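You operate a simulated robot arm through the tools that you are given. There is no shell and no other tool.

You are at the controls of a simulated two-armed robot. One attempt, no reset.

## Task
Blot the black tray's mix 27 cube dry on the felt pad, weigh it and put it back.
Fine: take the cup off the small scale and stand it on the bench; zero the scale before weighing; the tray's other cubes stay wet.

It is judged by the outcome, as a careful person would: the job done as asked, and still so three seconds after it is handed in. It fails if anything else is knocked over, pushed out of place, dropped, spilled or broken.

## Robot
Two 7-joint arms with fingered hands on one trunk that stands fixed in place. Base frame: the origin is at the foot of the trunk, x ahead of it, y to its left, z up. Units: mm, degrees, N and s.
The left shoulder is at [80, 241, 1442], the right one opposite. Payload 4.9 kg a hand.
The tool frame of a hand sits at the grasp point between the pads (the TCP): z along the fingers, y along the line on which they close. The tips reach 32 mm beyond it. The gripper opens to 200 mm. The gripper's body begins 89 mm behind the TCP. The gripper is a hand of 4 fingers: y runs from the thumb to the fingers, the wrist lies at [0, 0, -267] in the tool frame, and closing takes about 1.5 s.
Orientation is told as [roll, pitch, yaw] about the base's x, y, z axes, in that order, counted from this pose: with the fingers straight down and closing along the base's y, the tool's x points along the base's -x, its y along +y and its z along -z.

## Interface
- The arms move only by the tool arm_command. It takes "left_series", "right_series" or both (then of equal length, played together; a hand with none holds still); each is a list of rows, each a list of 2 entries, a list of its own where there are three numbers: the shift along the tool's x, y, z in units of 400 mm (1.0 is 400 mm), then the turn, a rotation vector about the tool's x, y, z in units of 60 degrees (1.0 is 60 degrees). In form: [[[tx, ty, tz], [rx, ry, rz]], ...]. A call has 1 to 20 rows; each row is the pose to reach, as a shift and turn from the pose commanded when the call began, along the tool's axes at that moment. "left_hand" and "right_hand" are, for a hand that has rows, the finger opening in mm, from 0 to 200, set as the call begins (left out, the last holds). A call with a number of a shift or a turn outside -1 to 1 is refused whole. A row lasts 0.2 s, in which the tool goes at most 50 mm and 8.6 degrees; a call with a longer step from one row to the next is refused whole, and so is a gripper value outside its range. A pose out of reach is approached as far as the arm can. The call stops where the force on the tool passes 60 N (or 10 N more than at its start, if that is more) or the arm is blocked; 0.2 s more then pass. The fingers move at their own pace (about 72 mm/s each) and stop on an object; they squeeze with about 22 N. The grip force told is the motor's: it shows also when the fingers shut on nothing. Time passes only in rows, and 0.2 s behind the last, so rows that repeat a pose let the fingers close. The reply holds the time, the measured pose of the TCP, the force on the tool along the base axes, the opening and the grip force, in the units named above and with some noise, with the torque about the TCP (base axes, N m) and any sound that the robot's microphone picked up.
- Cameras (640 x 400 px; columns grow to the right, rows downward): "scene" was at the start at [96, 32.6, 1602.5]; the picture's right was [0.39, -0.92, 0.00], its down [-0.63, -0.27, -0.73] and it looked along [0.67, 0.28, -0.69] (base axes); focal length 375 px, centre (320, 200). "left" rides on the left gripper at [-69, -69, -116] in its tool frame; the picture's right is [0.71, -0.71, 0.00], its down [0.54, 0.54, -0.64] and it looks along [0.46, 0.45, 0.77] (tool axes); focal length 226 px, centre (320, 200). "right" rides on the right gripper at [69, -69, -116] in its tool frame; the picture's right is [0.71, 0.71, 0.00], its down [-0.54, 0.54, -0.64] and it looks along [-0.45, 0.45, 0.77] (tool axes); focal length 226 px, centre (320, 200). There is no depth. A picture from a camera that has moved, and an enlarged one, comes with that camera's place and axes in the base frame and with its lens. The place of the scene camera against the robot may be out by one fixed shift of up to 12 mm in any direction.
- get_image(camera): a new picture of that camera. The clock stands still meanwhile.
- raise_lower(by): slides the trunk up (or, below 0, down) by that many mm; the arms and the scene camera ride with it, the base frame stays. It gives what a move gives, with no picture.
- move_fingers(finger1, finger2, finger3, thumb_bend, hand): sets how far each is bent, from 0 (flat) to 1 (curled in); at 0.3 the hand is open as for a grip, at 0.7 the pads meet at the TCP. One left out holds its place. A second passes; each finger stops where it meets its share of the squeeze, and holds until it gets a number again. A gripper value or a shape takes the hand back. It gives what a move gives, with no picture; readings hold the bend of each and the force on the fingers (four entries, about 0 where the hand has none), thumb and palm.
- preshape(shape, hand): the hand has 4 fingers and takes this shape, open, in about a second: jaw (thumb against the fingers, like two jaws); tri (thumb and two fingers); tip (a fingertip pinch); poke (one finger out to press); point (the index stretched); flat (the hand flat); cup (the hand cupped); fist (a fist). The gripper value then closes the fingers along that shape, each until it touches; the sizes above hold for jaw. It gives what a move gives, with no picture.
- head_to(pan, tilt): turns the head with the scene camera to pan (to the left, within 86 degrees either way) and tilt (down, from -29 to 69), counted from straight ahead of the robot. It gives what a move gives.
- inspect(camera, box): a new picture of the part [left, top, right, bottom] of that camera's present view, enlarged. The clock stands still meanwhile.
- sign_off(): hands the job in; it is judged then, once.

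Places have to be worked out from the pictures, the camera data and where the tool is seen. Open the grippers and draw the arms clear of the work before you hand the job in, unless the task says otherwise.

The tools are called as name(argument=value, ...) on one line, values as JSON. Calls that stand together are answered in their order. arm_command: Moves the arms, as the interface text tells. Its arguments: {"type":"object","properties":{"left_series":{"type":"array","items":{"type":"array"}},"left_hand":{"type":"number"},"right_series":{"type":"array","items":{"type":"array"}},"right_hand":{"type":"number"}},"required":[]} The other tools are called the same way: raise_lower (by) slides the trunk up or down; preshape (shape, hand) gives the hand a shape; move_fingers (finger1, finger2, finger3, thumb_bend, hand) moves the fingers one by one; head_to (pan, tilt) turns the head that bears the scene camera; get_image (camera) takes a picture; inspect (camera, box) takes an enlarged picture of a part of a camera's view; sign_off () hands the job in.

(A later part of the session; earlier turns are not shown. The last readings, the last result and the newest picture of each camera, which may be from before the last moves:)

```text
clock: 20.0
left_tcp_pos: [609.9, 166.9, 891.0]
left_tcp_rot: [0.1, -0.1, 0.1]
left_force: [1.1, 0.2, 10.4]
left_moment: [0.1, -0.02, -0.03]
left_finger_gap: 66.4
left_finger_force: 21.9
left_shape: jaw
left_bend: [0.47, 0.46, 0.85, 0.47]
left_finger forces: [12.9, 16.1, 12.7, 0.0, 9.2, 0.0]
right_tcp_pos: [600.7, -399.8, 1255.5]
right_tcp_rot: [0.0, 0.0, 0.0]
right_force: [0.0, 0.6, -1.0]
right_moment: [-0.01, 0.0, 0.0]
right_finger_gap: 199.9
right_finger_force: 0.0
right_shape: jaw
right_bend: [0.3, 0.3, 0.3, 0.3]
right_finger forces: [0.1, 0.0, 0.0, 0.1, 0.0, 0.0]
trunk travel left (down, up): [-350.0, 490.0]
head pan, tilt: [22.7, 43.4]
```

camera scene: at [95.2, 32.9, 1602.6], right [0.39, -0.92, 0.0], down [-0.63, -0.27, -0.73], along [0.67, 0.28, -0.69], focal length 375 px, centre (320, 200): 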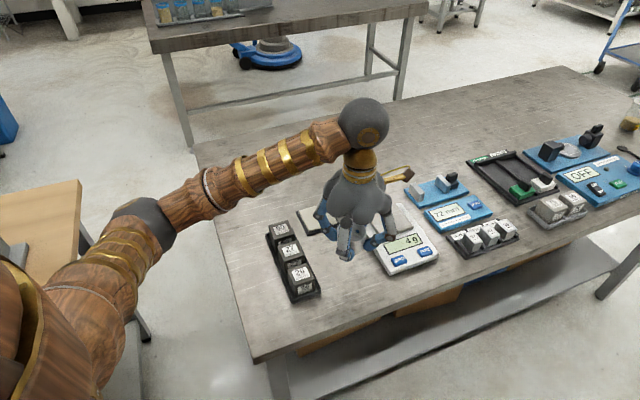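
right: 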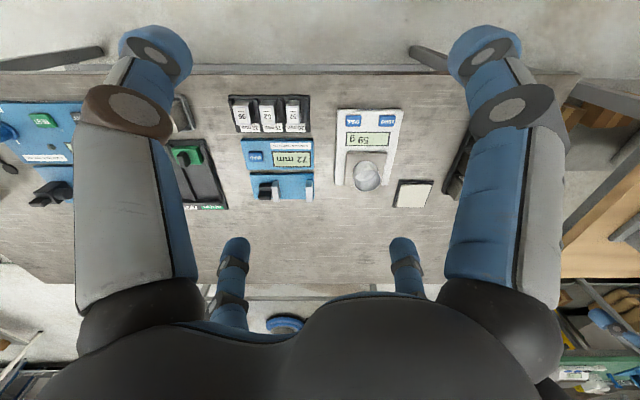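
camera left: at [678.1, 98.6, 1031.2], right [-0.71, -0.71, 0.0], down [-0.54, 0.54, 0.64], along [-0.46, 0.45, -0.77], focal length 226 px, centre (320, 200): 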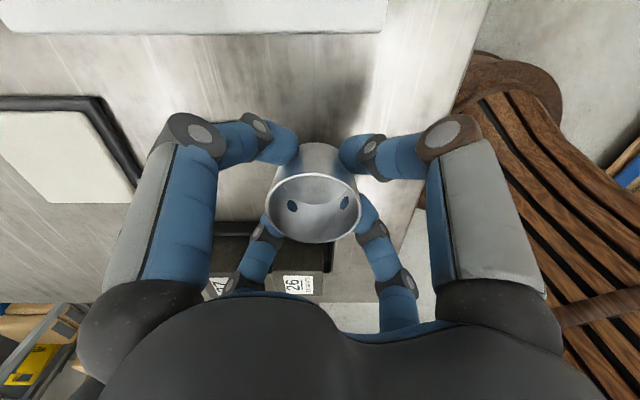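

Contact at z≈891 (10 N up): the cup (or tips) is on the bench. I ease up 1 mm and open the fingers to 100.

arm_command(left_series=[[[0, 0, -0.0025], [0, 0, 0]], [[0, 0, -0.0025], [0, 0, 0]], [[0, 0, -0.0025], [0, 0, 0]], [[0, 0, -0.0025], [0, 0, 0]], [[0, 0, -0.0025], [0, 0, 0]]], left_hand=100)

get_image(camera="left")

inspect(camera="scene", box=[300, 210, 400, 290])

```text
clock: 21.2
left_tcp_pos: [610.4, 166.1, 892.3]
left_tcp_rot: [0.1, -0.1, 0.2]
left_force: [1.6, -0.6, 23.5]
left_moment: [-0.13, -0.05, 0.03]
left_finger_gap: 97.3
left_finger_force: 0.1
left_shape: jaw
left_bend: [0.38, 0.39, 0.39, 0.36]
left_finger forces: [4.6, 7.2, 4.5, 0.0, 7.9, 0.0]
right_tcp_pos: [599.7, -400.3, 1255.2]
right_tcp_rot: [-0.1, -0.1, 0.0]
right_force: [0.0, 0.6, -0.1]
right_moment: [0.0, 0.01, -0.01]
right_finger_gap: 200.0
right_finger_force: 0.0
right_shape: jaw
right_bend: [0.3, 0.3, 0.3, 0.3]
right_finger forces: [0.1, 0.0, 0.0, 0.1, 0.0, 0.1]
trunk travel left (down, up): [-350.0, 490.0]
head pan, tilt: [22.7, 43.4]
```

```text
taken
camera left: at [679.0, 97.7, 1009.0], right [-0.71, -0.71, 0.0], down [-0.54, 0.54, 0.64], along [-0.45, 0.45, -0.77], focal length 226 px, centre (320, 200)
```

left: 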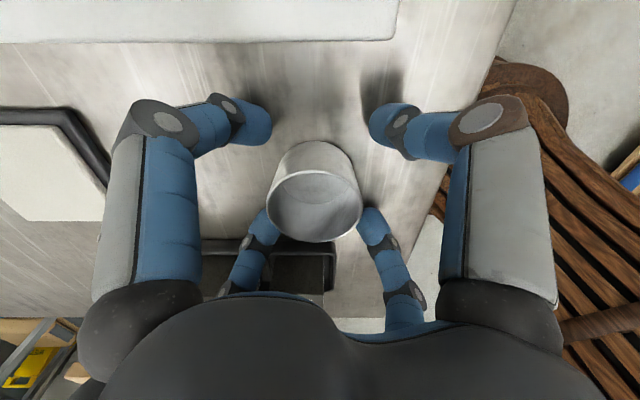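

```text
5.00 times, centred on (350, 250) of scene
camera zoom: at [93.7, 31.6, 1602.8], right [0.39, -0.92, 0.0], down [-0.63, -0.27, -0.73], along [0.67, 0.28, -0.69], focal length 1877 px, centre (170, -50)
```

zoom: 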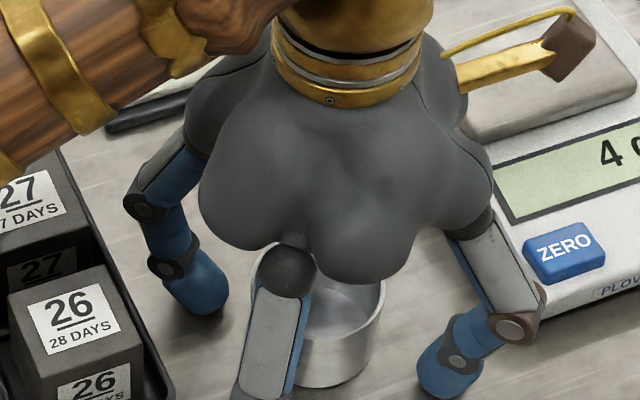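

The cup stands on the bench, released; the tips are pressing the bench slightly (tips reach ~42 mm below the TCP). I raise straight up.

arm_command(left_series=[[[0, 0, -0.025], [0, 0, 0]], [[0, 0, -0.0625], [0, 0, 0]], [[0, 0, -0.125], [0, 0, 0]], [[0, 0, -0.1875], [0, 0, 0]], [[0, 0, -0.25], [0, 0, 0]], [[0, 0, -0.3125], [0, 0, 0]]])

get_image(camera="left")

preshape(hand="left", shape="poke")

get_image(camera="left")

get_image(camera="scene")

```text
clock: 22.6
left_tcp_pos: [609.5, 167.5, 1017.6]
left_tcp_rot: [0.0, 0.1, 0.1]
left_force: [0.2, -0.9, -0.3]
left_moment: [0.02, 0.03, -0.03]
left_finger_gap: 99.6
left_finger_force: 0.0
left_shape: jaw
left_bend: [0.38, 0.38, 0.38, 0.36]
left_finger forces: [0.0, 0.0, 0.0, 0.0, 0.0, 0.1]
right_tcp_pos: [601.0, -400.5, 1253.9]
right_tcp_rot: [0.0, 0.0, 0.0]
right_force: [0.3, -0.3, 0.2]
right_moment: [-0.03, 0.01, 0.0]
right_finger_gap: 200.0
right_finger_force: 0.0
right_shape: jaw
right_bend: [0.3, 0.3, 0.3, 0.3]
right_finger forces: [0.0, 0.0, 0.0, 0.1, 0.1, 0.1]
trunk travel left (down, up): [-350.0, 490.0]
head pan, tilt: [22.7, 43.4]
```

```text
taken
camera left: at [678.9, 98.8, 1134.1], right [-0.71, -0.71, 0.0], down [-0.54, 0.54, 0.64], along [-0.46, 0.45, -0.77], focal length 226 px, centre (320, 200)
```

left: 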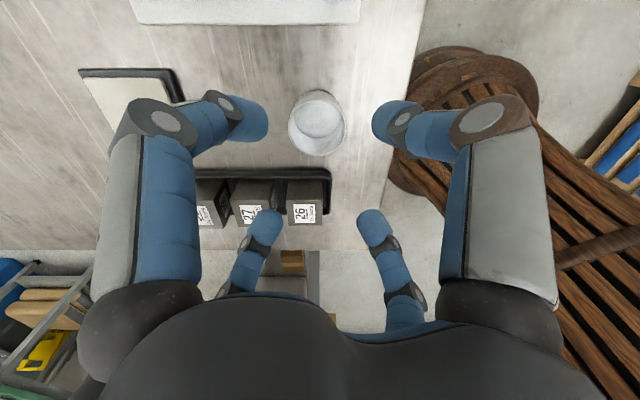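

```text
clock: 23.5
left_tcp_pos: [610.1, 168.8, 1016.5]
left_tcp_rot: [0.0, 0.0, 0.0]
left_force: [-0.3, -0.4, 0.6]
left_moment: [-0.02, -0.02, 0.01]
left_finger_gap: 0.0
left_finger_force: 0.0
left_shape: poke
left_bend: [1.0, 1.0, 1.0, 0.81]
left_finger forces: [0.0, 0.0, 0.0, 0.1, 0.0, 0.1]
right_tcp_pos: [600.7, -399.3, 1255.2]
right_tcp_rot: [0.0, 0.1, -0.1]
right_force: [0.5, -0.9, -0.1]
right_moment: [0.01, -0.01, -0.02]
right_finger_gap: 199.7
right_finger_force: 0.1
right_shape: jaw
right_bend: [0.3, 0.3, 0.3, 0.3]
right_finger forces: [0.0, 0.0, 0.0, 0.1, 0.0, 0.0]
trunk travel left (down, up): [-350.0, 490.0]
head pan, tilt: [22.7, 43.4]
```

```text
taken
camera left: at [679.1, 99.2, 1133.8], right [-0.71, -0.71, 0.0], down [-0.54, 0.54, 0.64], along [-0.46, 0.45, -0.77], focal length 226 px, centre (320, 200)
```

left: 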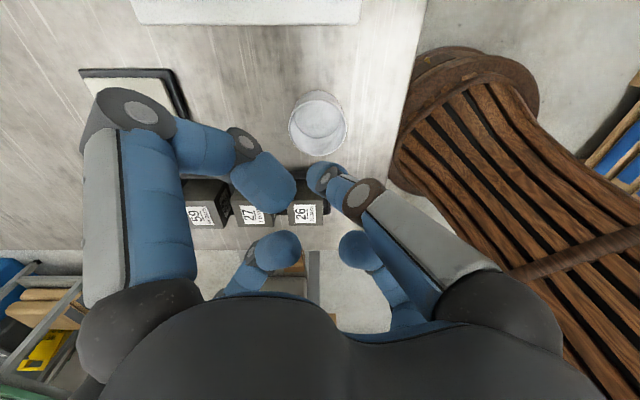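

```text
taken
camera scene: at [96.0, 32.4, 1602.5], right [0.39, -0.92, 0.0], down [-0.63, -0.27, -0.73], along [0.67, 0.28, -0.69], focal length 375 px, centre (320, 200)
```

scene: 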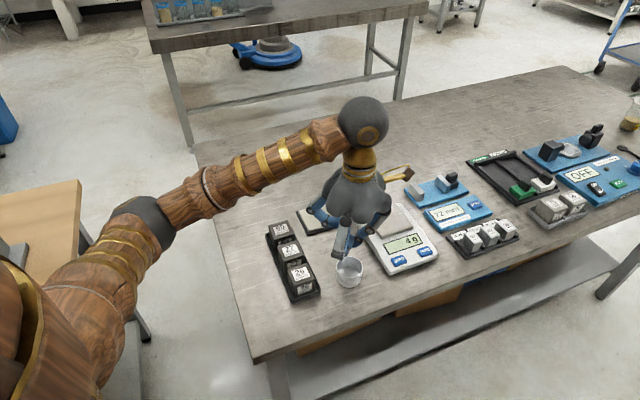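

Poke puts the thumb tip out on the tool axis. ZERO is at about (679,70), top z≈875. I move above it with the tip ~45 mm clear, and look.

arm_command(left_series=[[[-0.043, -0.062, 0], [0, 0, 0]], [[-0.086, -0.1235, 0], [0, 0, 0]], [[-0.129, -0.185, 0], [0, 0, 0]], [[-0.1725, -0.247, 0], [0, 0, 0]], [[-0.1725, -0.247, 0.07], [0, 0, 0]], [[-0.1725, -0.247, 0.14], [0, 0, 0]]])

get_image(camera="left")

inspect(camera="scene", box=[320, 180, 480, 300])

```text
clock: 24.9
left_tcp_pos: [680.5, 68.1, 960.3]
left_tcp_rot: [0.0, -0.1, -0.1]
left_force: [0.0, 0.3, 0.7]
left_moment: [0.02, 0.01, 0.0]
left_finger_gap: 0.0
left_finger_force: 0.0
left_shape: poke
left_bend: [1.0, 1.0, 1.0, 0.81]
left_finger forces: [0.0, 0.0, 0.0, 0.1, 0.0, 0.0]
right_tcp_pos: [602.2, -399.1, 1254.2]
right_tcp_rot: [0.0, 0.0, 0.0]
right_force: [0.4, 0.2, -0.7]
right_moment: [-0.01, -0.01, -0.01]
right_finger_gap: 199.6
right_finger_force: 0.2
right_shape: jaw
right_bend: [0.3, 0.3, 0.3, 0.3]
right_finger forces: [0.0, 0.0, 0.1, 0.0, 0.0, 0.1]
trunk travel left (down, up): [-350.0, 490.0]
head pan, tilt: [22.7, 43.4]
```

```text
taken
camera left: at [749.5, -0.7, 1077.9], right [-0.71, -0.71, 0.0], down [-0.54, 0.54, 0.64], along [-0.45, 0.45, -0.77], focal length 226 px, centre (320, 200)
```

left: 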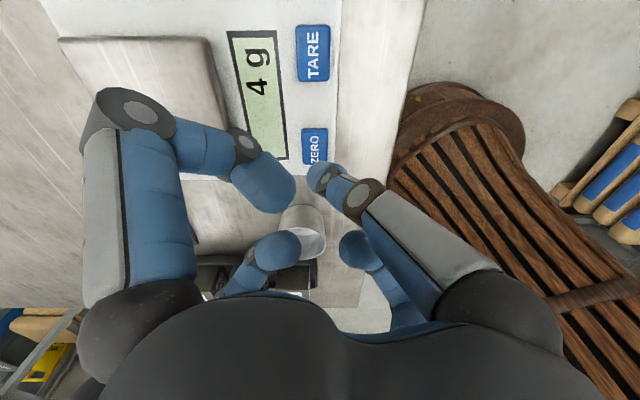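

```text
3.33 times, centred on (400, 240) of scene
camera zoom: at [96.2, 32.4, 1602.6], right [0.39, -0.92, 0.0], down [-0.63, -0.27, -0.73], along [0.67, 0.28, -0.69], focal length 1251 px, centre (53, 67)
```

zoom: 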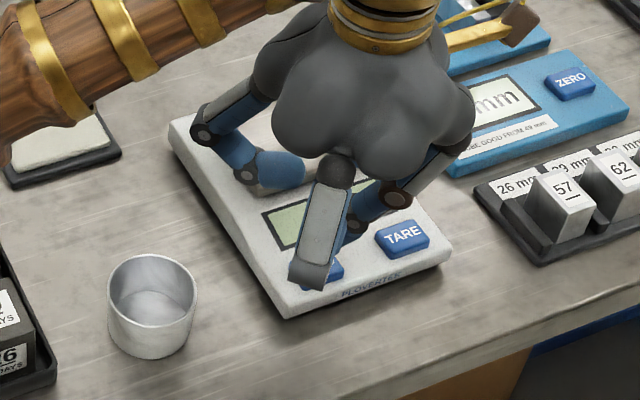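

ZERO lies ~5 mm from the tip axis, at about (681,73). I correct and lower to just above the button.

arm_command(left_series=[[[-0.002, 0.0125, 0.03], [0, 0, 0]], [[-0.002, 0.0125, 0.06], [0, 0, 0]], [[-0.002, 0.0125, 0.08], [0, 0, 0]]])

inspect(camera="left", box=[240, 60, 400, 220])

inspect(camera="scene", box=[350, 210, 450, 285])

```text
clock: 25.7
left_tcp_pos: [680.6, 74.7, 928.3]
left_tcp_rot: [0.1, 0.0, 0.1]
left_force: [-1.4, -1.2, 0.2]
left_moment: [-0.03, 0.03, -0.02]
left_finger_gap: 0.2
left_finger_force: 0.1
left_shape: poke
left_bend: [1.0, 1.0, 1.0, 0.81]
left_finger forces: [0.0, 0.0, 0.0, 0.0, 0.1, 0.1]
right_tcp_pos: [601.6, -399.9, 1254.2]
right_tcp_rot: [0.0, 0.1, 0.1]
right_force: [-0.5, 0.5, 0.2]
right_moment: [0.0, 0.06, 0.03]
right_finger_gap: 199.9
right_finger_force: 0.2
right_shape: jaw
right_bend: [0.3, 0.3, 0.3, 0.3]
right_finger forces: [0.1, 0.0, 0.0, 0.1, 0.0, 0.0]
trunk travel left (down, up): [-350.0, 490.0]
head pan, tilt: [22.7, 43.4]
```

```text
2.50 times, centred on (320, 140) of left
camera zoom: at [750.3, 4.4, 1044.3], right [-0.71, -0.71, 0.0], down [-0.54, 0.54, 0.64], along [-0.46, 0.45, -0.77], focal length 565 px, centre (320, 350)
```

zoom: 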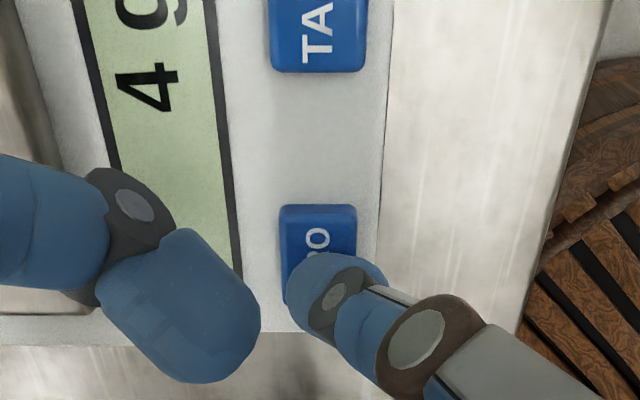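

```text
5.33 times, centred on (400, 248) of scene
camera zoom: at [96.0, 32.0, 1602.5], right [0.39, -0.92, 0.0], down [-0.63, -0.27, -0.73], along [0.67, 0.28, -0.69], focal length 2002 px, centre (-107, -53)
```

zoom: 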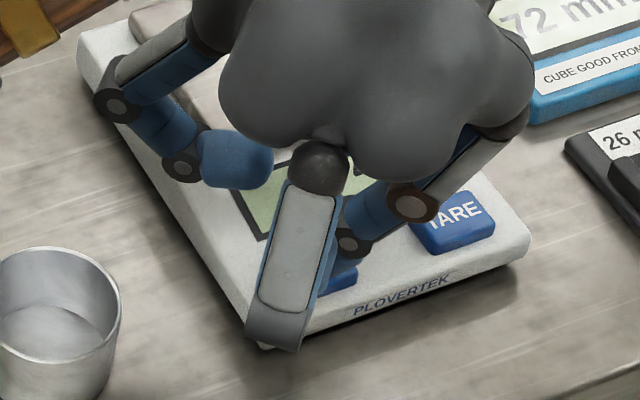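

The thumb tip is right above ZERO. I go down in small steps reading the force.

arm_command(left_series=[[[0, 0, 0.01], [0, 0, 0]], [[0, 0, 0.02], [0, 0, 0]], [[0, 0, 0.025], [0, 0, 0]]])

arm_command(left_series=[[[0, 0, 0.005], [0, 0, 0]], [[0, 0, 0.008], [0, 0, 0]]])

```text
clock: 26.5
left_tcp_pos: [679.5, 74.2, 920.5]
left_tcp_rot: [0.0, 0.0, 0.1]
left_force: [2.0, 0.1, 6.4]
left_moment: [0.05, -0.04, 0.01]
left_finger_gap: 0.2
left_finger_force: 0.0
left_shape: poke
left_bend: [1.0, 1.0, 1.0, 0.81]
left_finger forces: [0.0, 0.1, 0.0, 0.1, 6.4, 0.0]
right_tcp_pos: [601.7, -399.6, 1254.9]
right_tcp_rot: [0.1, 0.1, 0.0]
right_force: [0.0, -0.7, 0.2]
right_moment: [0.01, -0.04, -0.03]
right_finger_gap: 200.0
right_finger_force: 0.1
right_shape: jaw
right_bend: [0.3, 0.3, 0.3, 0.3]
right_finger forces: [0.0, 0.0, 0.0, 0.0, 0.1, 0.0]
trunk travel left (down, up): [-350.0, 490.0]
head pan, tilt: [22.7, 43.4]
heard: click
```

```text
clock: 27.1
left_tcp_pos: [679.2, 74.1, 917.2]
left_tcp_rot: [0.0, -0.2, 0.0]
left_force: [4.4, -1.1, 21.1]
left_moment: [-0.04, -0.18, -0.03]
left_finger_gap: 0.1
left_finger_force: 0.0
left_shape: poke
left_bend: [1.0, 1.0, 1.0, 0.81]
left_finger forces: [0.0, 0.1, 0.1, 0.1, 20.4, 0.1]
right_tcp_pos: [600.1, -399.6, 1255.6]
right_tcp_rot: [0.0, -0.1, 0.0]
right_force: [0.3, -0.3, -0.5]
right_moment: [0.0, -0.04, -0.01]
right_finger_gap: 199.9
right_finger_force: 0.1
right_shape: jaw
right_bend: [0.3, 0.3, 0.3, 0.3]
right_finger forces: [0.0, 0.0, 0.1, 0.1, 0.0, 0.0]
trunk travel left (down, up): [-350.0, 490.0]
head pan, tilt: [22.7, 43.4]
```

A click was heard. I lift off and read the display.

arm_command(left_series=[[[0, 0, -0.02], [0, 0, 0]], [[0, 0, -0.07], [0, 0, 0]], [[0, 0, -0.14], [0, 0, 0]], [[0, 0, -0.21], [0, 0, 0]], [[0, 0, -0.28], [0, 0, 0]]])

get_image(camera="left")

inspect(camera="scene", box=[250, 180, 450, 305])

```text
clock: 28.3
left_tcp_pos: [678.2, 75.4, 1024.9]
left_tcp_rot: [-0.1, -0.1, 0.0]
left_force: [0.3, 0.2, 0.4]
left_moment: [0.0, -0.04, 0.0]
left_finger_gap: 0.0
left_finger_force: 0.1
left_shape: poke
left_bend: [1.0, 1.0, 1.0, 0.81]
left_finger forces: [0.0, 0.0, 0.0, 0.1, 0.0, 0.0]
right_tcp_pos: [600.6, -398.4, 1255.0]
right_tcp_rot: [0.0, -0.2, 0.0]
right_force: [0.3, -0.3, 0.0]
right_moment: [-0.02, 0.01, -0.01]
right_finger_gap: 199.8
right_finger_force: 0.1
right_shape: jaw
right_bend: [0.3, 0.3, 0.3, 0.3]
right_finger forces: [0.0, 0.1, 0.1, 0.0, 0.0, 0.1]
trunk travel left (down, up): [-350.0, 490.0]
head pan, tilt: [22.7, 43.4]
```

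```text
taken
camera left: at [747.5, 5.2, 1142.2], right [-0.71, -0.71, 0.0], down [-0.54, 0.54, 0.64], along [-0.46, 0.45, -0.77], focal length 226 px, centre (320, 200)
```

left: 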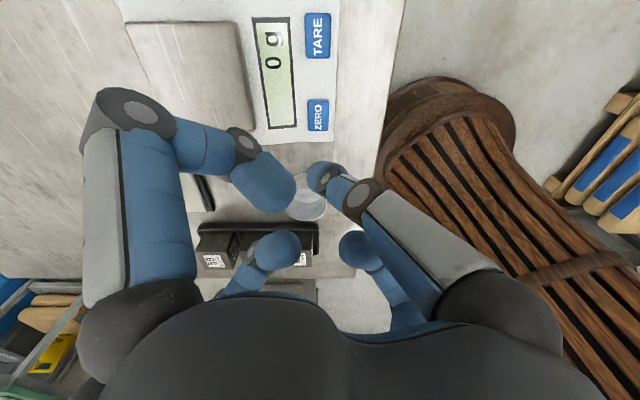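

```text
3.20 times, centred on (350, 242) of scene
camera zoom: at [95.5, 32.1, 1602.5], right [0.39, -0.92, 0.0], down [-0.63, -0.27, -0.73], along [0.67, 0.28, -0.69], focal length 1201 px, centre (224, 64)
```

zoom: 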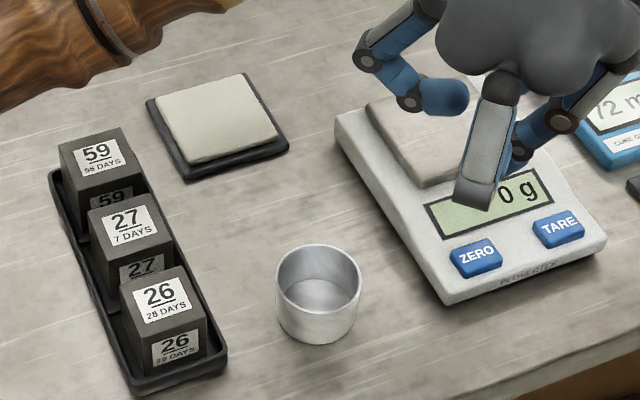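

The scale now reads 0 g and the cup stands safely. I switch to the tip pinch and move over the tray's 27 cube with yaw +45 (pinch across the row).

preshape(hand="left", shape="tip")

arm_command(left_series=[[[0.0316, 0.0857, -0.0125], [0, 0, -0.107]], [[0.0631, 0.1714, -0.025], [0, 0, -0.214]], [[0.0947, 0.257, -0.0375], [0, 0, -0.321]], [[0.126, 0.343, -0.05], [0, 0, -0.429]], [[0.158, 0.429, -0.0625], [0, 0, -0.536]], [[0.189, 0.514, -0.075], [0, 0, -0.643]], [[0.221, 0.6, -0.0875], [0, 0, -0.75]], [[0.221, 0.6, -0.0875], [0, 0, -0.75]]], left_hand=110)

get_image(camera="left")

inspect(camera="scene", box=[200, 150, 400, 300])

```text
clock: 29.2
left_tcp_pos: [679.4, 74.5, 1024.5]
left_tcp_rot: [0.0, 0.0, 0.1]
left_force: [-0.3, 0.3, 0.3]
left_moment: [-0.01, 0.01, -0.03]
left_finger_gap: 199.9
left_finger_force: 0.1
left_shape: tip
left_bend: [0.16, 0.3, 0.16, 0.3]
left_finger forces: [0.0, 0.1, 0.0, 0.0, 0.1, 0.0]
right_tcp_pos: [601.3, -399.8, 1254.1]
right_tcp_rot: [-0.1, -0.1, 0.0]
right_force: [0.2, -1.0, 0.9]
right_moment: [0.03, 0.0, -0.01]
right_finger_gap: 200.1
right_finger_force: 0.1
right_shape: jaw
right_bend: [0.3, 0.3, 0.3, 0.3]
right_finger forces: [0.0, 0.0, 0.0, 0.1, 0.0, 0.0]
trunk travel left (down, up): [-350.0, 490.0]
head pan, tilt: [22.7, 43.4]
```

```text
clock: 31.0
left_tcp_pos: [632.0, 371.1, 1026.8]
left_tcp_rot: [-0.1, 0.0, 44.9]
left_force: [-0.5, 0.2, -0.6]
left_moment: [0.02, 0.04, 0.0]
left_finger_gap: 110.5
left_finger_force: 0.0
left_shape: tip
left_bend: [0.16, 0.36, 0.16, 0.34]
left_finger forces: [0.0, 0.0, 0.0, 0.1, 0.0, 0.0]
left hand out of reach, approached as far as the arm can: row 5, 6, 7, 8
right_tcp_pos: [602.9, -400.6, 1252.6]
right_tcp_rot: [0.0, 0.0, -0.1]
right_force: [0.4, -0.5, 0.3]
right_moment: [0.02, -0.01, 0.02]
right_finger_gap: 199.7
right_finger_force: 0.0
right_shape: jaw
right_bend: [0.3, 0.3, 0.3, 0.3]
right_finger forces: [0.0, 0.1, 0.0, 0.1, 0.0, 0.1]
trunk travel left (down, up): [-350.0, 490.0]
head pan, tilt: [22.7, 43.4]
```

```text
taken
camera left: at [729.7, 369.6, 1143.0], right [0.0, -1.0, 0.0], down [-0.77, 0.0, 0.64], along [-0.64, 0.0, -0.77], focal length 226 px, centre (320, 200)
```

left: 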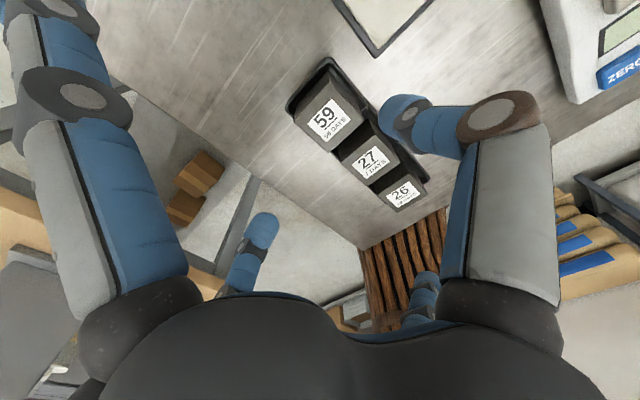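

```text
2.67 times, centred on (300, 225) of scene
camera zoom: at [96.8, 31.4, 1602.5], right [0.39, -0.92, 0.0], down [-0.63, -0.27, -0.73], along [0.67, 0.28, -0.69], focal length 1001 px, centre (373, 133)
```

zoom: 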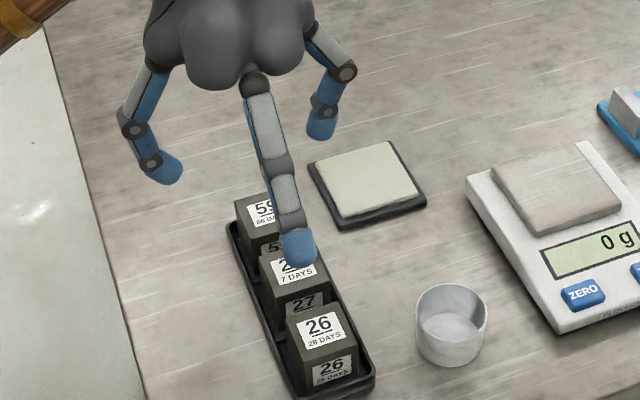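

The arm stopped short again, at (632,371,1027), when moving and turning together. I try a plain move from there to above the cube at z≈1000.

arm_command(left_series=[[[0.06, -0.008, 0.02], [0, 0, 0]], [[0.115, -0.016, 0.045], [0, 0, 0]], [[0.173, -0.0247, 0.0675], [0, 0, 0]]])

get_image(camera="left")

```text
clock: 31.8
left_tcp_pos: [611.7, 344.0, 974.6]
left_tcp_rot: [-0.5, 0.1, 44.4]
left_force: [0.5, -0.3, 0.8]
left_moment: [0.01, 0.0, -0.01]
left_finger_gap: 110.4
left_finger_force: 0.1
left_shape: tip
left_bend: [0.16, 0.36, 0.16, 0.34]
left_finger forces: [0.0, 0.0, 0.0, 0.1, 0.1, 0.0]
left hand out of reach, approached as far as the arm can: row 1, 2, 3
right_tcp_pos: [600.8, -399.5, 1254.6]
right_tcp_rot: [0.0, 0.0, 0.0]
right_force: [0.3, 0.0, 0.8]
right_moment: [-0.02, 0.0, -0.02]
right_finger_gap: 200.0
right_finger_force: 0.0
right_shape: jaw
right_bend: [0.3, 0.3, 0.3, 0.3]
right_finger forces: [0.1, 0.0, 0.1, 0.0, 0.1, 0.0]
trunk travel left (down, up): [-350.0, 490.0]
head pan, tilt: [22.7, 43.4]
```

```text
taken
camera left: at [708.8, 343.0, 1091.6], right [-0.01, -1.0, 0.01], down [-0.77, 0.01, 0.64], along [-0.64, 0.0, -0.77], focal length 226 px, centre (320, 200)
```

left: 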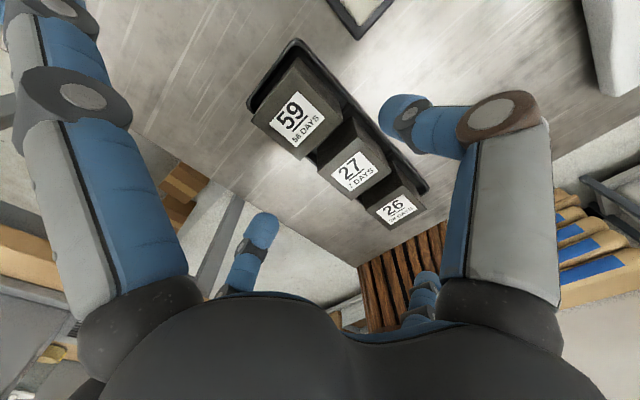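

Yaw +45 hits a joint limit here on the left arm, so I'll use yaw −45 and pinch with fingers 1 and 3 instead. I raise and turn back.

arm_command(left_series=[[[0, 0, -0.1], [0, 0, 0.12]], [[0, 0, -0.15], [0, 0, 0.245]], [[0, 0, -0.15], [0, 0, 0.37]], [[0, 0, -0.15], [0, 0, 0.495]], [[0, 0, -0.15], [0, 0, 0.62]], [[0, 0, -0.15], [0, 0, 0.74]]])

arm_command(left_series=[[[0, 0, 0], [0, 0, 0.125]], [[0, 0, 0], [0, 0, 0.25]], [[0, 0, 0], [0, 0, 0.375]], [[0, 0, 0], [0, 0, 0.5]], [[0, 0, 0], [0, 0, 0.625]], [[0, 0, 0], [0, 0, 0.75]]])

move_fingers(hand="left", finger1=0.35, finger2=0, finger3=0.35, thumb_bend=0)

get_image(camera="left")

```text
clock: 33.2
left_tcp_pos: [610.0, 343.3, 1032.4]
left_tcp_rot: [0.0, 0.0, 0.7]
left_force: [0.7, 0.3, 0.3]
left_moment: [-0.01, -0.02, 0.02]
left_finger_gap: 110.4
left_finger_force: 0.1
left_shape: tip
left_bend: [0.16, 0.36, 0.16, 0.34]
left_finger forces: [0.0, 0.1, 0.0, 0.0, 0.0, 0.1]
right_tcp_pos: [600.5, -399.2, 1254.5]
right_tcp_rot: [-0.1, 0.0, 0.0]
right_force: [-0.2, 0.2, 0.5]
right_moment: [-0.01, 0.0, -0.03]
right_finger_gap: 200.0
right_finger_force: 0.0
right_shape: jaw
right_bend: [0.3, 0.3, 0.3, 0.3]
right_finger forces: [0.0, 0.0, 0.0, 0.1, 0.0, 0.1]
trunk travel left (down, up): [-350.0, 490.0]
head pan, tilt: [22.7, 43.4]
```

```text
clock: 34.6
left_tcp_pos: [610.7, 344.1, 1034.2]
left_tcp_rot: [0.0, 0.0, -44.4]
left_force: [0.6, 1.4, -0.4]
left_moment: [-0.04, -0.03, -0.05]
left_finger_gap: 110.5
left_finger_force: 0.0
left_shape: tip
left_bend: [0.16, 0.36, 0.16, 0.34]
left_finger forces: [0.0, 0.0, 0.1, 0.0, 0.0, 0.0]
right_tcp_pos: [601.4, -399.2, 1254.2]
right_tcp_rot: [0.0, 0.0, -0.1]
right_force: [-0.2, -0.1, 0.3]
right_moment: [-0.01, -0.01, 0.01]
right_finger_gap: 199.7
right_finger_force: 0.1
right_shape: jaw
right_bend: [0.3, 0.3, 0.3, 0.3]
right_finger forces: [0.0, 0.1, 0.1, 0.1, 0.0, 0.0]
trunk travel left (down, up): [-350.0, 490.0]
head pan, tilt: [22.7, 43.4]
```

```text
clock: 35.6
left_tcp_pos: [609.8, 344.4, 1033.6]
left_tcp_rot: [0.0, 0.0, -44.5]
left_force: [-0.1, 0.6, 0.2]
left_moment: [0.02, 0.0, 0.04]
left_finger_gap: 158.9
left_finger_force: 0.1
left_shape: fingers
left_bend: [0.35, 0.01, 0.35, 0.0]
left_finger forces: [0.1, 0.0, 0.1, 0.1, 0.0, 0.0]
right_tcp_pos: [600.8, -398.3, 1255.3]
right_tcp_rot: [0.0, 0.0, 0.0]
right_force: [0.5, -0.8, 0.8]
right_moment: [-0.02, 0.01, 0.01]
right_finger_gap: 200.2
right_finger_force: 0.0
right_shape: jaw
right_bend: [0.3, 0.3, 0.3, 0.3]
right_finger forces: [0.0, 0.0, 0.0, 0.0, 0.0, 0.1]
trunk travel left (down, up): [-350.0, 490.0]
head pan, tilt: [22.7, 43.4]
```

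```text
taken
camera left: at [610.9, 246.1, 1150.2], right [-1.0, -0.01, 0.0], down [-0.01, 0.77, 0.64], along [-0.01, 0.64, -0.77], focal length 226 px, centre (320, 200)
```

left: 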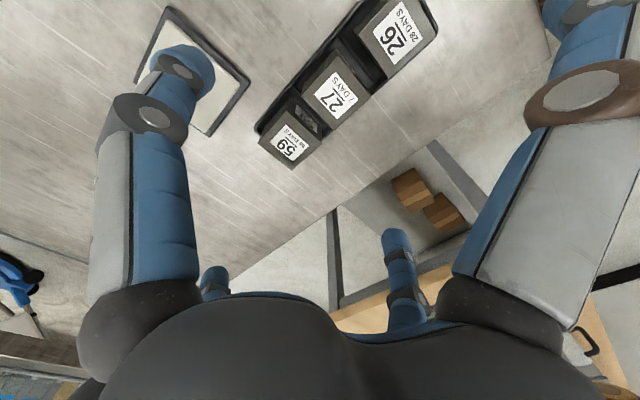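

Good: fingers 1 and 3 now form the pinch across the row. I enlarge to locate the 27 cube precisely.

inspect(camera="left", box=[230, 0, 450, 180])

```text
2.22 times, centred on (340, 90) of left
camera zoom: at [610.9, 246.1, 1150.2], right [-1.0, -0.01, 0.0], down [-0.01, 0.77, 0.64], along [-0.01, 0.64, -0.77], focal length 502 px, centre (276, 444)
```

zoom: 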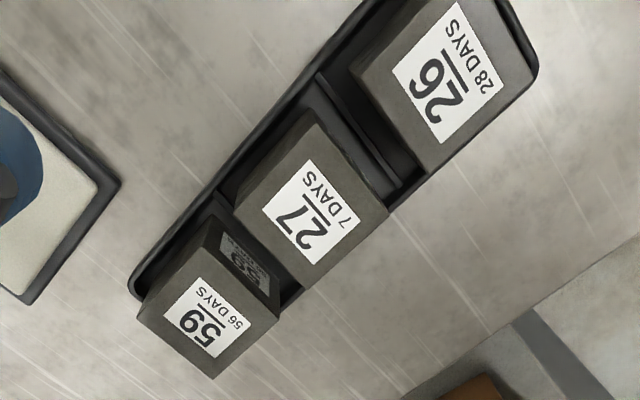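

Cube 27's top centre is at about (594,313), row direction 45.5°. I set fingers 1/3 to 0.48 and go above it at z≈960.

move_fingers(hand="left", finger1=0.47, finger3=0.47)

arm_command(left_series=[[[-0.0275, -0.0835, 0], [0, 0, 0]], [[-0.0275, -0.0835, 0.06], [0, 0, 0]], [[-0.0275, -0.0835, 0.12], [0, 0, 0]], [[-0.0275, -0.0835, 0.184], [0, 0, 0]]])

get_image(camera="left")

inspect(camera="scene", box=[200, 150, 400, 310])

```text
clock: 36.6
left_tcp_pos: [609.2, 343.1, 1032.5]
left_tcp_rot: [-0.1, 0.0, -44.4]
left_force: [0.3, -0.4, -0.4]
left_moment: [0.0, -0.02, -0.01]
left_finger_gap: 144.6
left_finger_force: 0.1
left_shape: fingers
left_bend: [0.47, 0.01, 0.47, 0.0]
left_finger forces: [0.1, 0.0, 0.0, 0.0, 0.0, 0.1]
right_tcp_pos: [601.8, -399.1, 1254.6]
right_tcp_rot: [0.0, 0.1, 0.0]
right_force: [0.3, -0.6, -0.2]
right_moment: [0.02, 0.01, 0.01]
right_finger_gap: 200.2
right_finger_force: 0.1
right_shape: jaw
right_bend: [0.3, 0.3, 0.3, 0.3]
right_finger forces: [0.0, 0.0, 0.1, 0.0, 0.0, 0.0]
trunk travel left (down, up): [-350.0, 490.0]
head pan, tilt: [22.7, 43.4]
```

```text
clock: 37.6
left_tcp_pos: [593.0, 312.7, 957.3]
left_tcp_rot: [0.0, 0.0, -44.4]
left_force: [1.1, 0.1, -0.1]
left_moment: [-0.01, -0.02, -0.01]
left_finger_gap: 144.9
left_finger_force: 0.1
left_shape: fingers
left_bend: [0.47, 0.01, 0.47, 0.0]
left_finger forces: [0.1, 0.0, 0.0, 0.1, 0.1, 0.0]
right_tcp_pos: [601.7, -400.1, 1254.8]
right_tcp_rot: [0.0, 0.0, 0.0]
right_force: [0.1, -0.1, 0.4]
right_moment: [-0.02, -0.02, 0.0]
right_finger_gap: 199.7
right_finger_force: 0.0
right_shape: jaw
right_bend: [0.3, 0.3, 0.3, 0.3]
right_finger forces: [0.0, 0.1, 0.0, 0.0, 0.0, 0.1]
trunk travel left (down, up): [-350.0, 490.0]
head pan, tilt: [22.7, 43.4]
```

```text
taken
camera left: at [594.9, 214.4, 1075.0], right [-1.0, -0.01, 0.0], down [-0.01, 0.77, 0.64], along [-0.01, 0.64, -0.77], focal length 226 px, centre (320, 200)
```

left: 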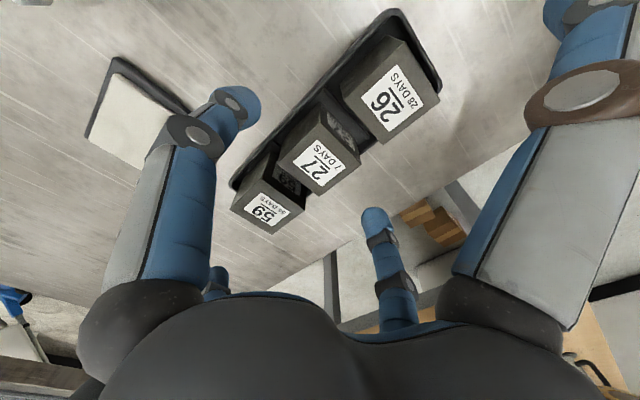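

```text
2.50 times, centred on (300, 230) of scene
camera zoom: at [96.2, 31.8, 1602.6], right [0.39, -0.92, 0.0], down [-0.63, -0.27, -0.73], along [0.67, 0.28, -0.69], focal length 938 px, centre (370, 125)
```

zoom: 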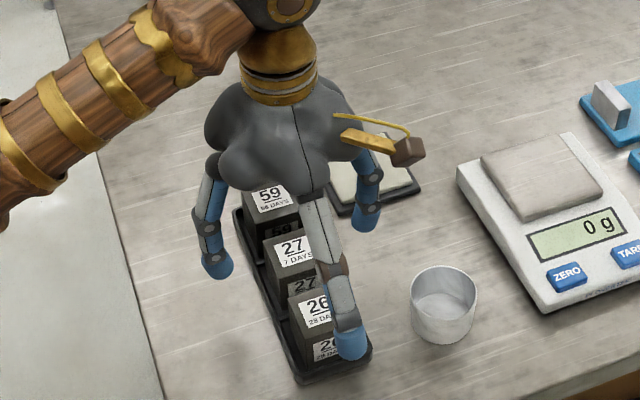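

Cube 27 is centred under the tool axis. I descend to z≈914, keeping tips above the tray rim, then check.

arm_command(left_series=[[[0, 0, 0.03], [0, 0, 0]], [[0, 0, 0.06], [0, 0, 0]], [[0, 0, 0.085], [0, 0, 0]], [[0, 0, 0.108], [0, 0, 0]]])

get_image(camera="left")

inspect(camera="scene", box=[240, 180, 380, 310])

```text
clock: 38.6
left_tcp_pos: [594.7, 312.5, 916.2]
left_tcp_rot: [-0.1, 0.0, -44.4]
left_force: [-0.2, -0.6, 0.5]
left_moment: [0.01, -0.04, -0.03]
left_finger_gap: 144.7
left_finger_force: 0.2
left_shape: fingers
left_bend: [0.47, 0.01, 0.47, 0.0]
left_finger forces: [0.1, 0.0, 0.0, 0.1, 0.0, 0.0]
right_tcp_pos: [602.5, -399.6, 1254.6]
right_tcp_rot: [0.0, -0.1, 0.0]
right_force: [1.2, 0.1, -1.7]
right_moment: [0.02, -0.01, 0.03]
right_finger_gap: 200.0
right_finger_force: 0.1
right_shape: jaw
right_bend: [0.3, 0.3, 0.3, 0.3]
right_finger forces: [0.0, 0.1, 0.0, 0.0, 0.0, 0.0]
trunk travel left (down, up): [-350.0, 490.0]
head pan, tilt: [22.7, 43.4]
```

```text
taken
camera left: at [596.0, 214.0, 1032.8], right [-1.0, -0.01, 0.0], down [-0.01, 0.77, 0.64], along [-0.01, 0.64, -0.77], focal length 226 px, centre (320, 200)
```

left: 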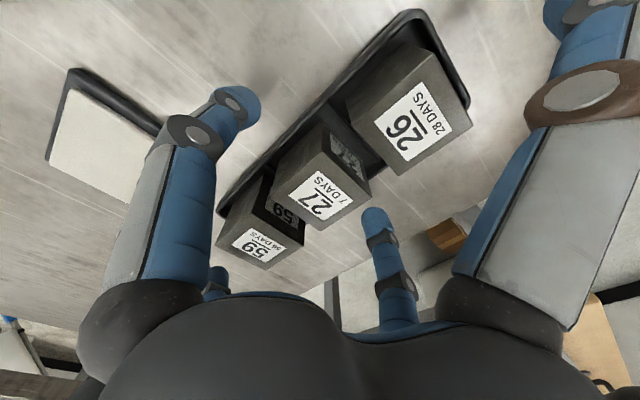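

```text
3.08 times, centred on (310, 245) of scene
camera zoom: at [96.1, 32.3, 1602.5], right [0.39, -0.92, 0.0], down [-0.63, -0.27, -0.73], along [0.67, 0.28, -0.69], focal length 1155 px, centre (351, 62)
```

zoom: 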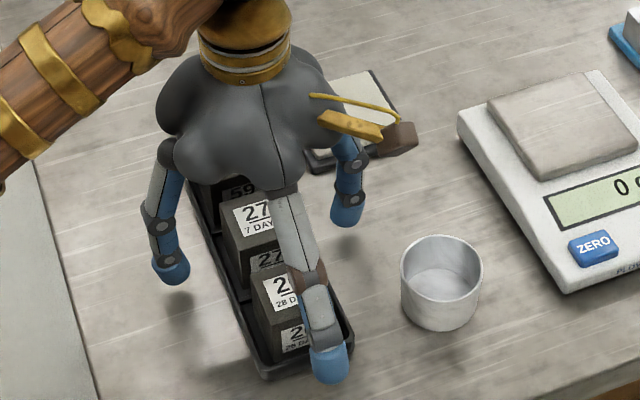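

Alignment is good (within ~2 mm). I close fingers 1 and 3 on the cube.

move_fingers(hand="left", finger1=0.75, finger3=0.75)

get_image(camera="left")

inspect(camera="scene", box=[240, 180, 380, 310])

```text
clock: 39.6
left_tcp_pos: [593.8, 311.5, 917.8]
left_tcp_rot: [0.1, 0.1, -44.3]
left_force: [0.9, 0.2, 12.3]
left_moment: [0.0, -0.07, -0.03]
left_finger_gap: 134.1
left_finger_force: 15.4
left_shape: fingers
left_bend: [0.6, 0.01, 0.6, 0.0]
left_finger forces: [15.5, 0.0, 15.3, 0.0, 0.0, 0.0]
right_tcp_pos: [601.3, -399.5, 1253.7]
right_tcp_rot: [0.1, 0.0, -0.1]
right_force: [0.2, 1.2, 0.5]
right_moment: [-0.01, 0.01, 0.02]
right_finger_gap: 200.0
right_finger_force: 0.0
right_shape: jaw
right_bend: [0.3, 0.3, 0.3, 0.3]
right_finger forces: [0.0, 0.1, 0.0, 0.0, 0.1, 0.0]
trunk travel left (down, up): [-350.0, 490.0]
head pan, tilt: [22.7, 43.4]
```

```text
taken
camera left: at [595.4, 213.7, 1033.8], right [-1.0, -0.01, 0.0], down [-0.01, 0.77, 0.64], along [-0.01, 0.64, -0.77], focal length 226 px, centre (320, 200)
```

left: 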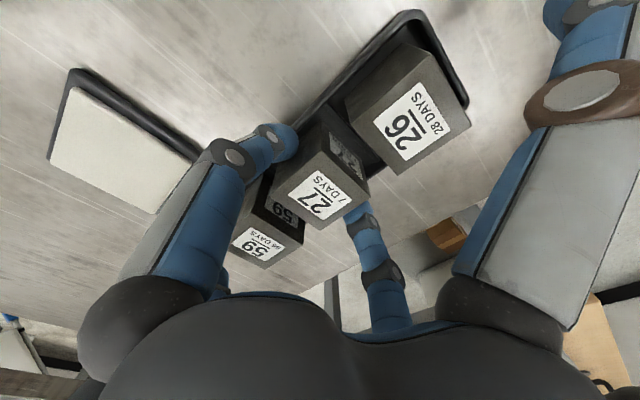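

```text
3.08 times, centred on (310, 245) of scene
camera zoom: at [94.9, 31.7, 1602.7], right [0.39, -0.92, 0.0], down [-0.63, -0.27, -0.73], along [0.67, 0.28, -0.69], focal length 1155 px, centre (351, 62)
```

zoom: 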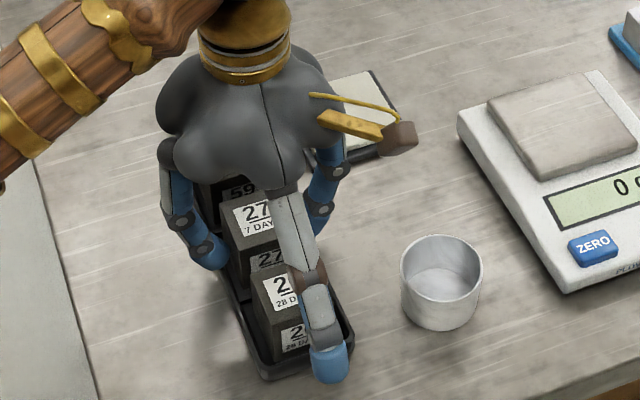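

Both fingers hold the cube at 15 N. I lift slowly and check.

arm_command(left_series=[[[0, 0, -0.015], [0, 0, 0]], [[0, 0, -0.03], [0, 0, 0]], [[0, 0, -0.06], [0, 0, 0]], [[0, 0, -0.1], [0, 0, 0]], [[0, 0, -0.14], [0, 0, 0]], [[0, 0, -0.18], [0, 0, 0]]])

get_image(camera="left")

inspect(camera="scene", box=[230, 150, 380, 310])

```text
clock: 41.0
left_tcp_pos: [592.6, 312.2, 987.9]
left_tcp_rot: [0.0, 0.0, -44.2]
left_force: [0.0, 0.6, -2.9]
left_moment: [0.03, -0.03, 0.0]
left_finger_gap: 133.1
left_finger_force: 5.1
left_shape: fingers
left_bend: [0.61, 0.01, 0.61, 0.0]
left_finger forces: [4.9, 0.0, 5.0, 0.1, 0.1, 0.0]
right_tcp_pos: [601.6, -399.0, 1254.2]
right_tcp_rot: [0.0, 0.0, 0.1]
right_force: [-0.9, 0.2, 0.0]
right_moment: [-0.02, -0.04, 0.01]
right_finger_gap: 200.0
right_finger_force: 0.0
right_shape: jaw
right_bend: [0.3, 0.3, 0.3, 0.3]
right_finger forces: [0.1, 0.0, 0.0, 0.0, 0.0, 0.0]
trunk travel left (down, up): [-350.0, 490.0]
head pan, tilt: [22.7, 43.4]
```

```text
taken
camera left: at [594.7, 215.3, 1105.3], right [-1.0, -0.01, 0.0], down [-0.01, 0.77, 0.64], along [-0.01, 0.64, -0.77], focal length 226 px, centre (320, 200)
```

left: 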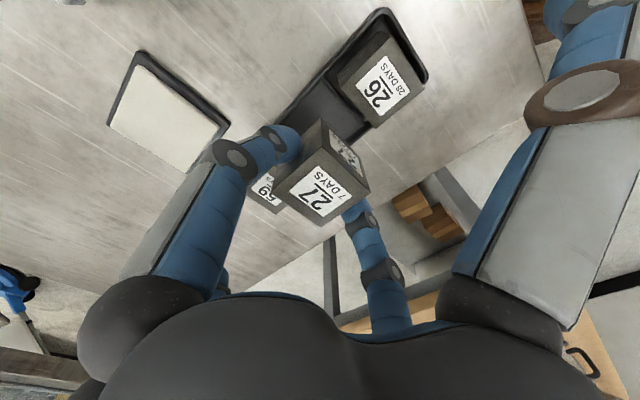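

```text
2.50 times, centred on (305, 230) of scene
camera zoom: at [96.1, 32.5, 1602.4], right [0.39, -0.92, 0.0], down [-0.63, -0.27, -0.73], along [0.67, 0.28, -0.69], focal length 938 px, centre (358, 125)
```

zoom: 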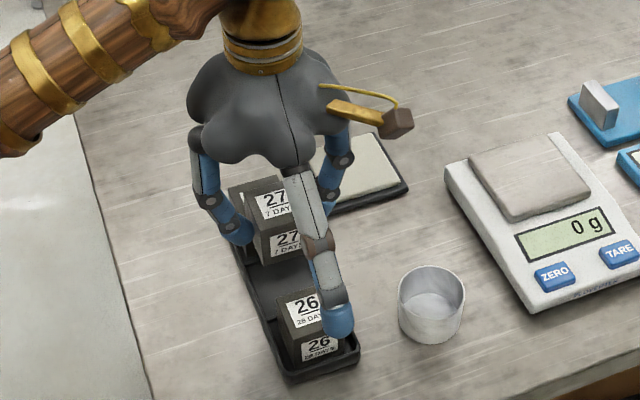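

The cube is up (weight ≈2.9 N) but grip eased to 5 N. I re-issue the squeeze to firm it up.

move_fingers(hand="left", finger1=0.8, finger3=0.8)

inspect(camera="left", box=[220, 80, 420, 260])

```text
clock: 42.0
left_tcp_pos: [593.6, 313.6, 987.9]
left_tcp_rot: [0.0, 0.0, -44.4]
left_force: [-0.2, -0.1, -2.7]
left_moment: [0.0, -0.01, -0.02]
left_finger_gap: 133.0
left_finger_force: 5.5
left_shape: fingers
left_bend: [0.61, 0.01, 0.61, 0.0]
left_finger forces: [6.0, 0.0, 6.0, 0.0, 0.0, 0.1]
right_tcp_pos: [601.8, -399.6, 1254.7]
right_tcp_rot: [-0.1, 0.0, 0.0]
right_force: [-0.6, 0.0, -0.8]
right_moment: [-0.03, -0.01, 0.02]
right_finger_gap: 199.9
right_finger_force: 0.1
right_shape: jaw
right_bend: [0.3, 0.3, 0.3, 0.3]
right_finger forces: [0.0, 0.0, 0.0, 0.0, 0.1, 0.0]
trunk travel left (down, up): [-350.0, 490.0]
head pan, tilt: [22.7, 43.4]
```

```text
2.22 times, centred on (320, 170) of left
camera zoom: at [594.9, 215.5, 1105.1], right [-1.0, -0.01, 0.0], down [-0.01, 0.77, 0.64], along [-0.01, 0.64, -0.77], focal length 502 px, centre (320, 267)
```

zoom: 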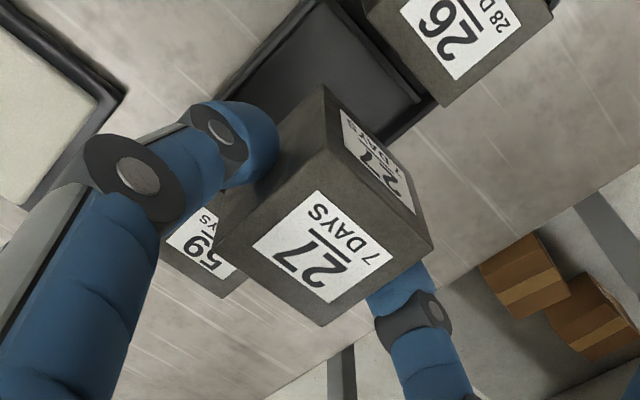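

Held securely. I firm the squeeze more and carry the cube at z≈1008 to above the felt pad (757,312).

move_fingers(hand="left", finger1=1.0, finger3=1.0)

arm_command(left_series=[[[0, 0, -0.05], [0, 0, 0]], [[-0.049, 0.048, -0.05], [0, 0, 0]], [[-0.097, 0.095, -0.05], [0, 0, 0]], [[-0.146, 0.143, -0.05], [0, 0, 0]], [[-0.195, 0.191, -0.05], [0, 0, 0]], [[-0.243, 0.238, -0.05], [0, 0, 0]], [[-0.2918, 0.286, -0.05], [0, 0, 0]], [[-0.2918, 0.286, -0.05], [0, 0, 0]]])

get_image(camera="left")

inspect(camera="scene", box=[230, 120, 430, 310])

```text
clock: 43.0
left_tcp_pos: [593.5, 313.5, 987.9]
left_tcp_rot: [0.0, -0.1, -44.3]
left_force: [0.1, 0.6, -3.0]
left_moment: [0.0, 0.03, -0.02]
left_finger_gap: 133.1
left_finger_force: 5.9
left_shape: fingers
left_bend: [0.61, 0.01, 0.61, 0.0]
left_finger forces: [6.0, 0.1, 6.1, 0.1, 0.0, 0.0]
right_tcp_pos: [602.2, -399.0, 1254.1]
right_tcp_rot: [0.0, -0.1, 0.0]
right_force: [-0.7, 0.4, 1.0]
right_moment: [-0.05, 0.01, -0.01]
right_finger_gap: 199.9
right_finger_force: 0.0
right_shape: jaw
right_bend: [0.3, 0.3, 0.3, 0.3]
right_finger forces: [0.2, 0.0, 0.0, 0.0, 0.0, 0.0]
trunk travel left (down, up): [-350.0, 490.0]
head pan, tilt: [22.7, 43.4]
```

```text
clock: 44.8
left_tcp_pos: [756.5, 314.2, 1011.0]
left_tcp_rot: [0.0, 0.0, -44.2]
left_force: [-0.2, 0.3, -1.7]
left_moment: [-0.03, 0.0, -0.03]
left_finger_gap: 133.2
left_finger_force: 6.0
left_shape: fingers
left_bend: [0.61, 0.01, 0.61, 0.0]
left_finger forces: [6.1, 0.0, 6.1, 0.0, 0.0, 0.1]
right_tcp_pos: [602.2, -398.4, 1255.0]
right_tcp_rot: [0.0, 0.1, -0.1]
right_force: [-1.4, 0.3, 0.6]
right_moment: [0.04, -0.05, 0.02]
right_finger_gap: 199.8
right_finger_force: 0.1
right_shape: jaw
right_bend: [0.3, 0.3, 0.3, 0.3]
right_finger forces: [0.0, 0.0, 0.0, 0.1, 0.0, 0.0]
trunk travel left (down, up): [-350.0, 490.0]
head pan, tilt: [22.7, 43.4]
```

```text
taken
camera left: at [758.2, 216.3, 1127.3], right [-1.0, -0.01, 0.0], down [-0.01, 0.77, 0.64], along [-0.01, 0.64, -0.77], focal length 226 px, centre (320, 200)
```

left: 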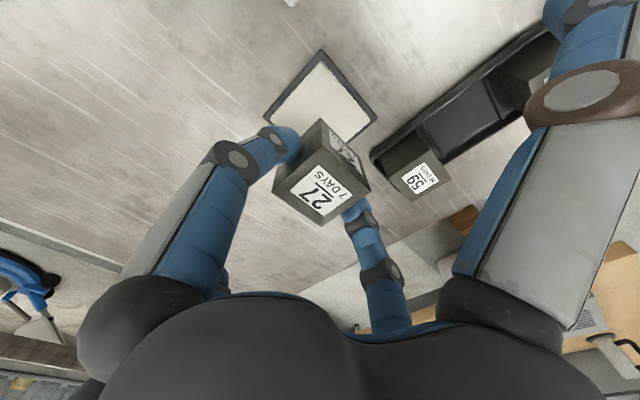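

```text
2.11 times, centred on (330, 215) of scene
camera zoom: at [95.8, 33.0, 1602.5], right [0.39, -0.92, 0.0], down [-0.63, -0.27, -0.73], along [0.67, 0.28, -0.69], focal length 790 px, centre (299, 168)
```

zoom: 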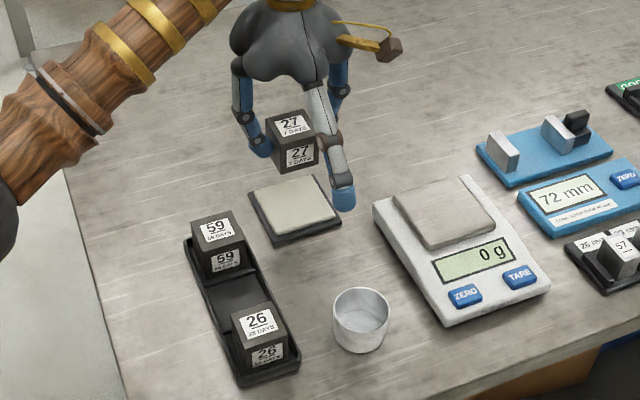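

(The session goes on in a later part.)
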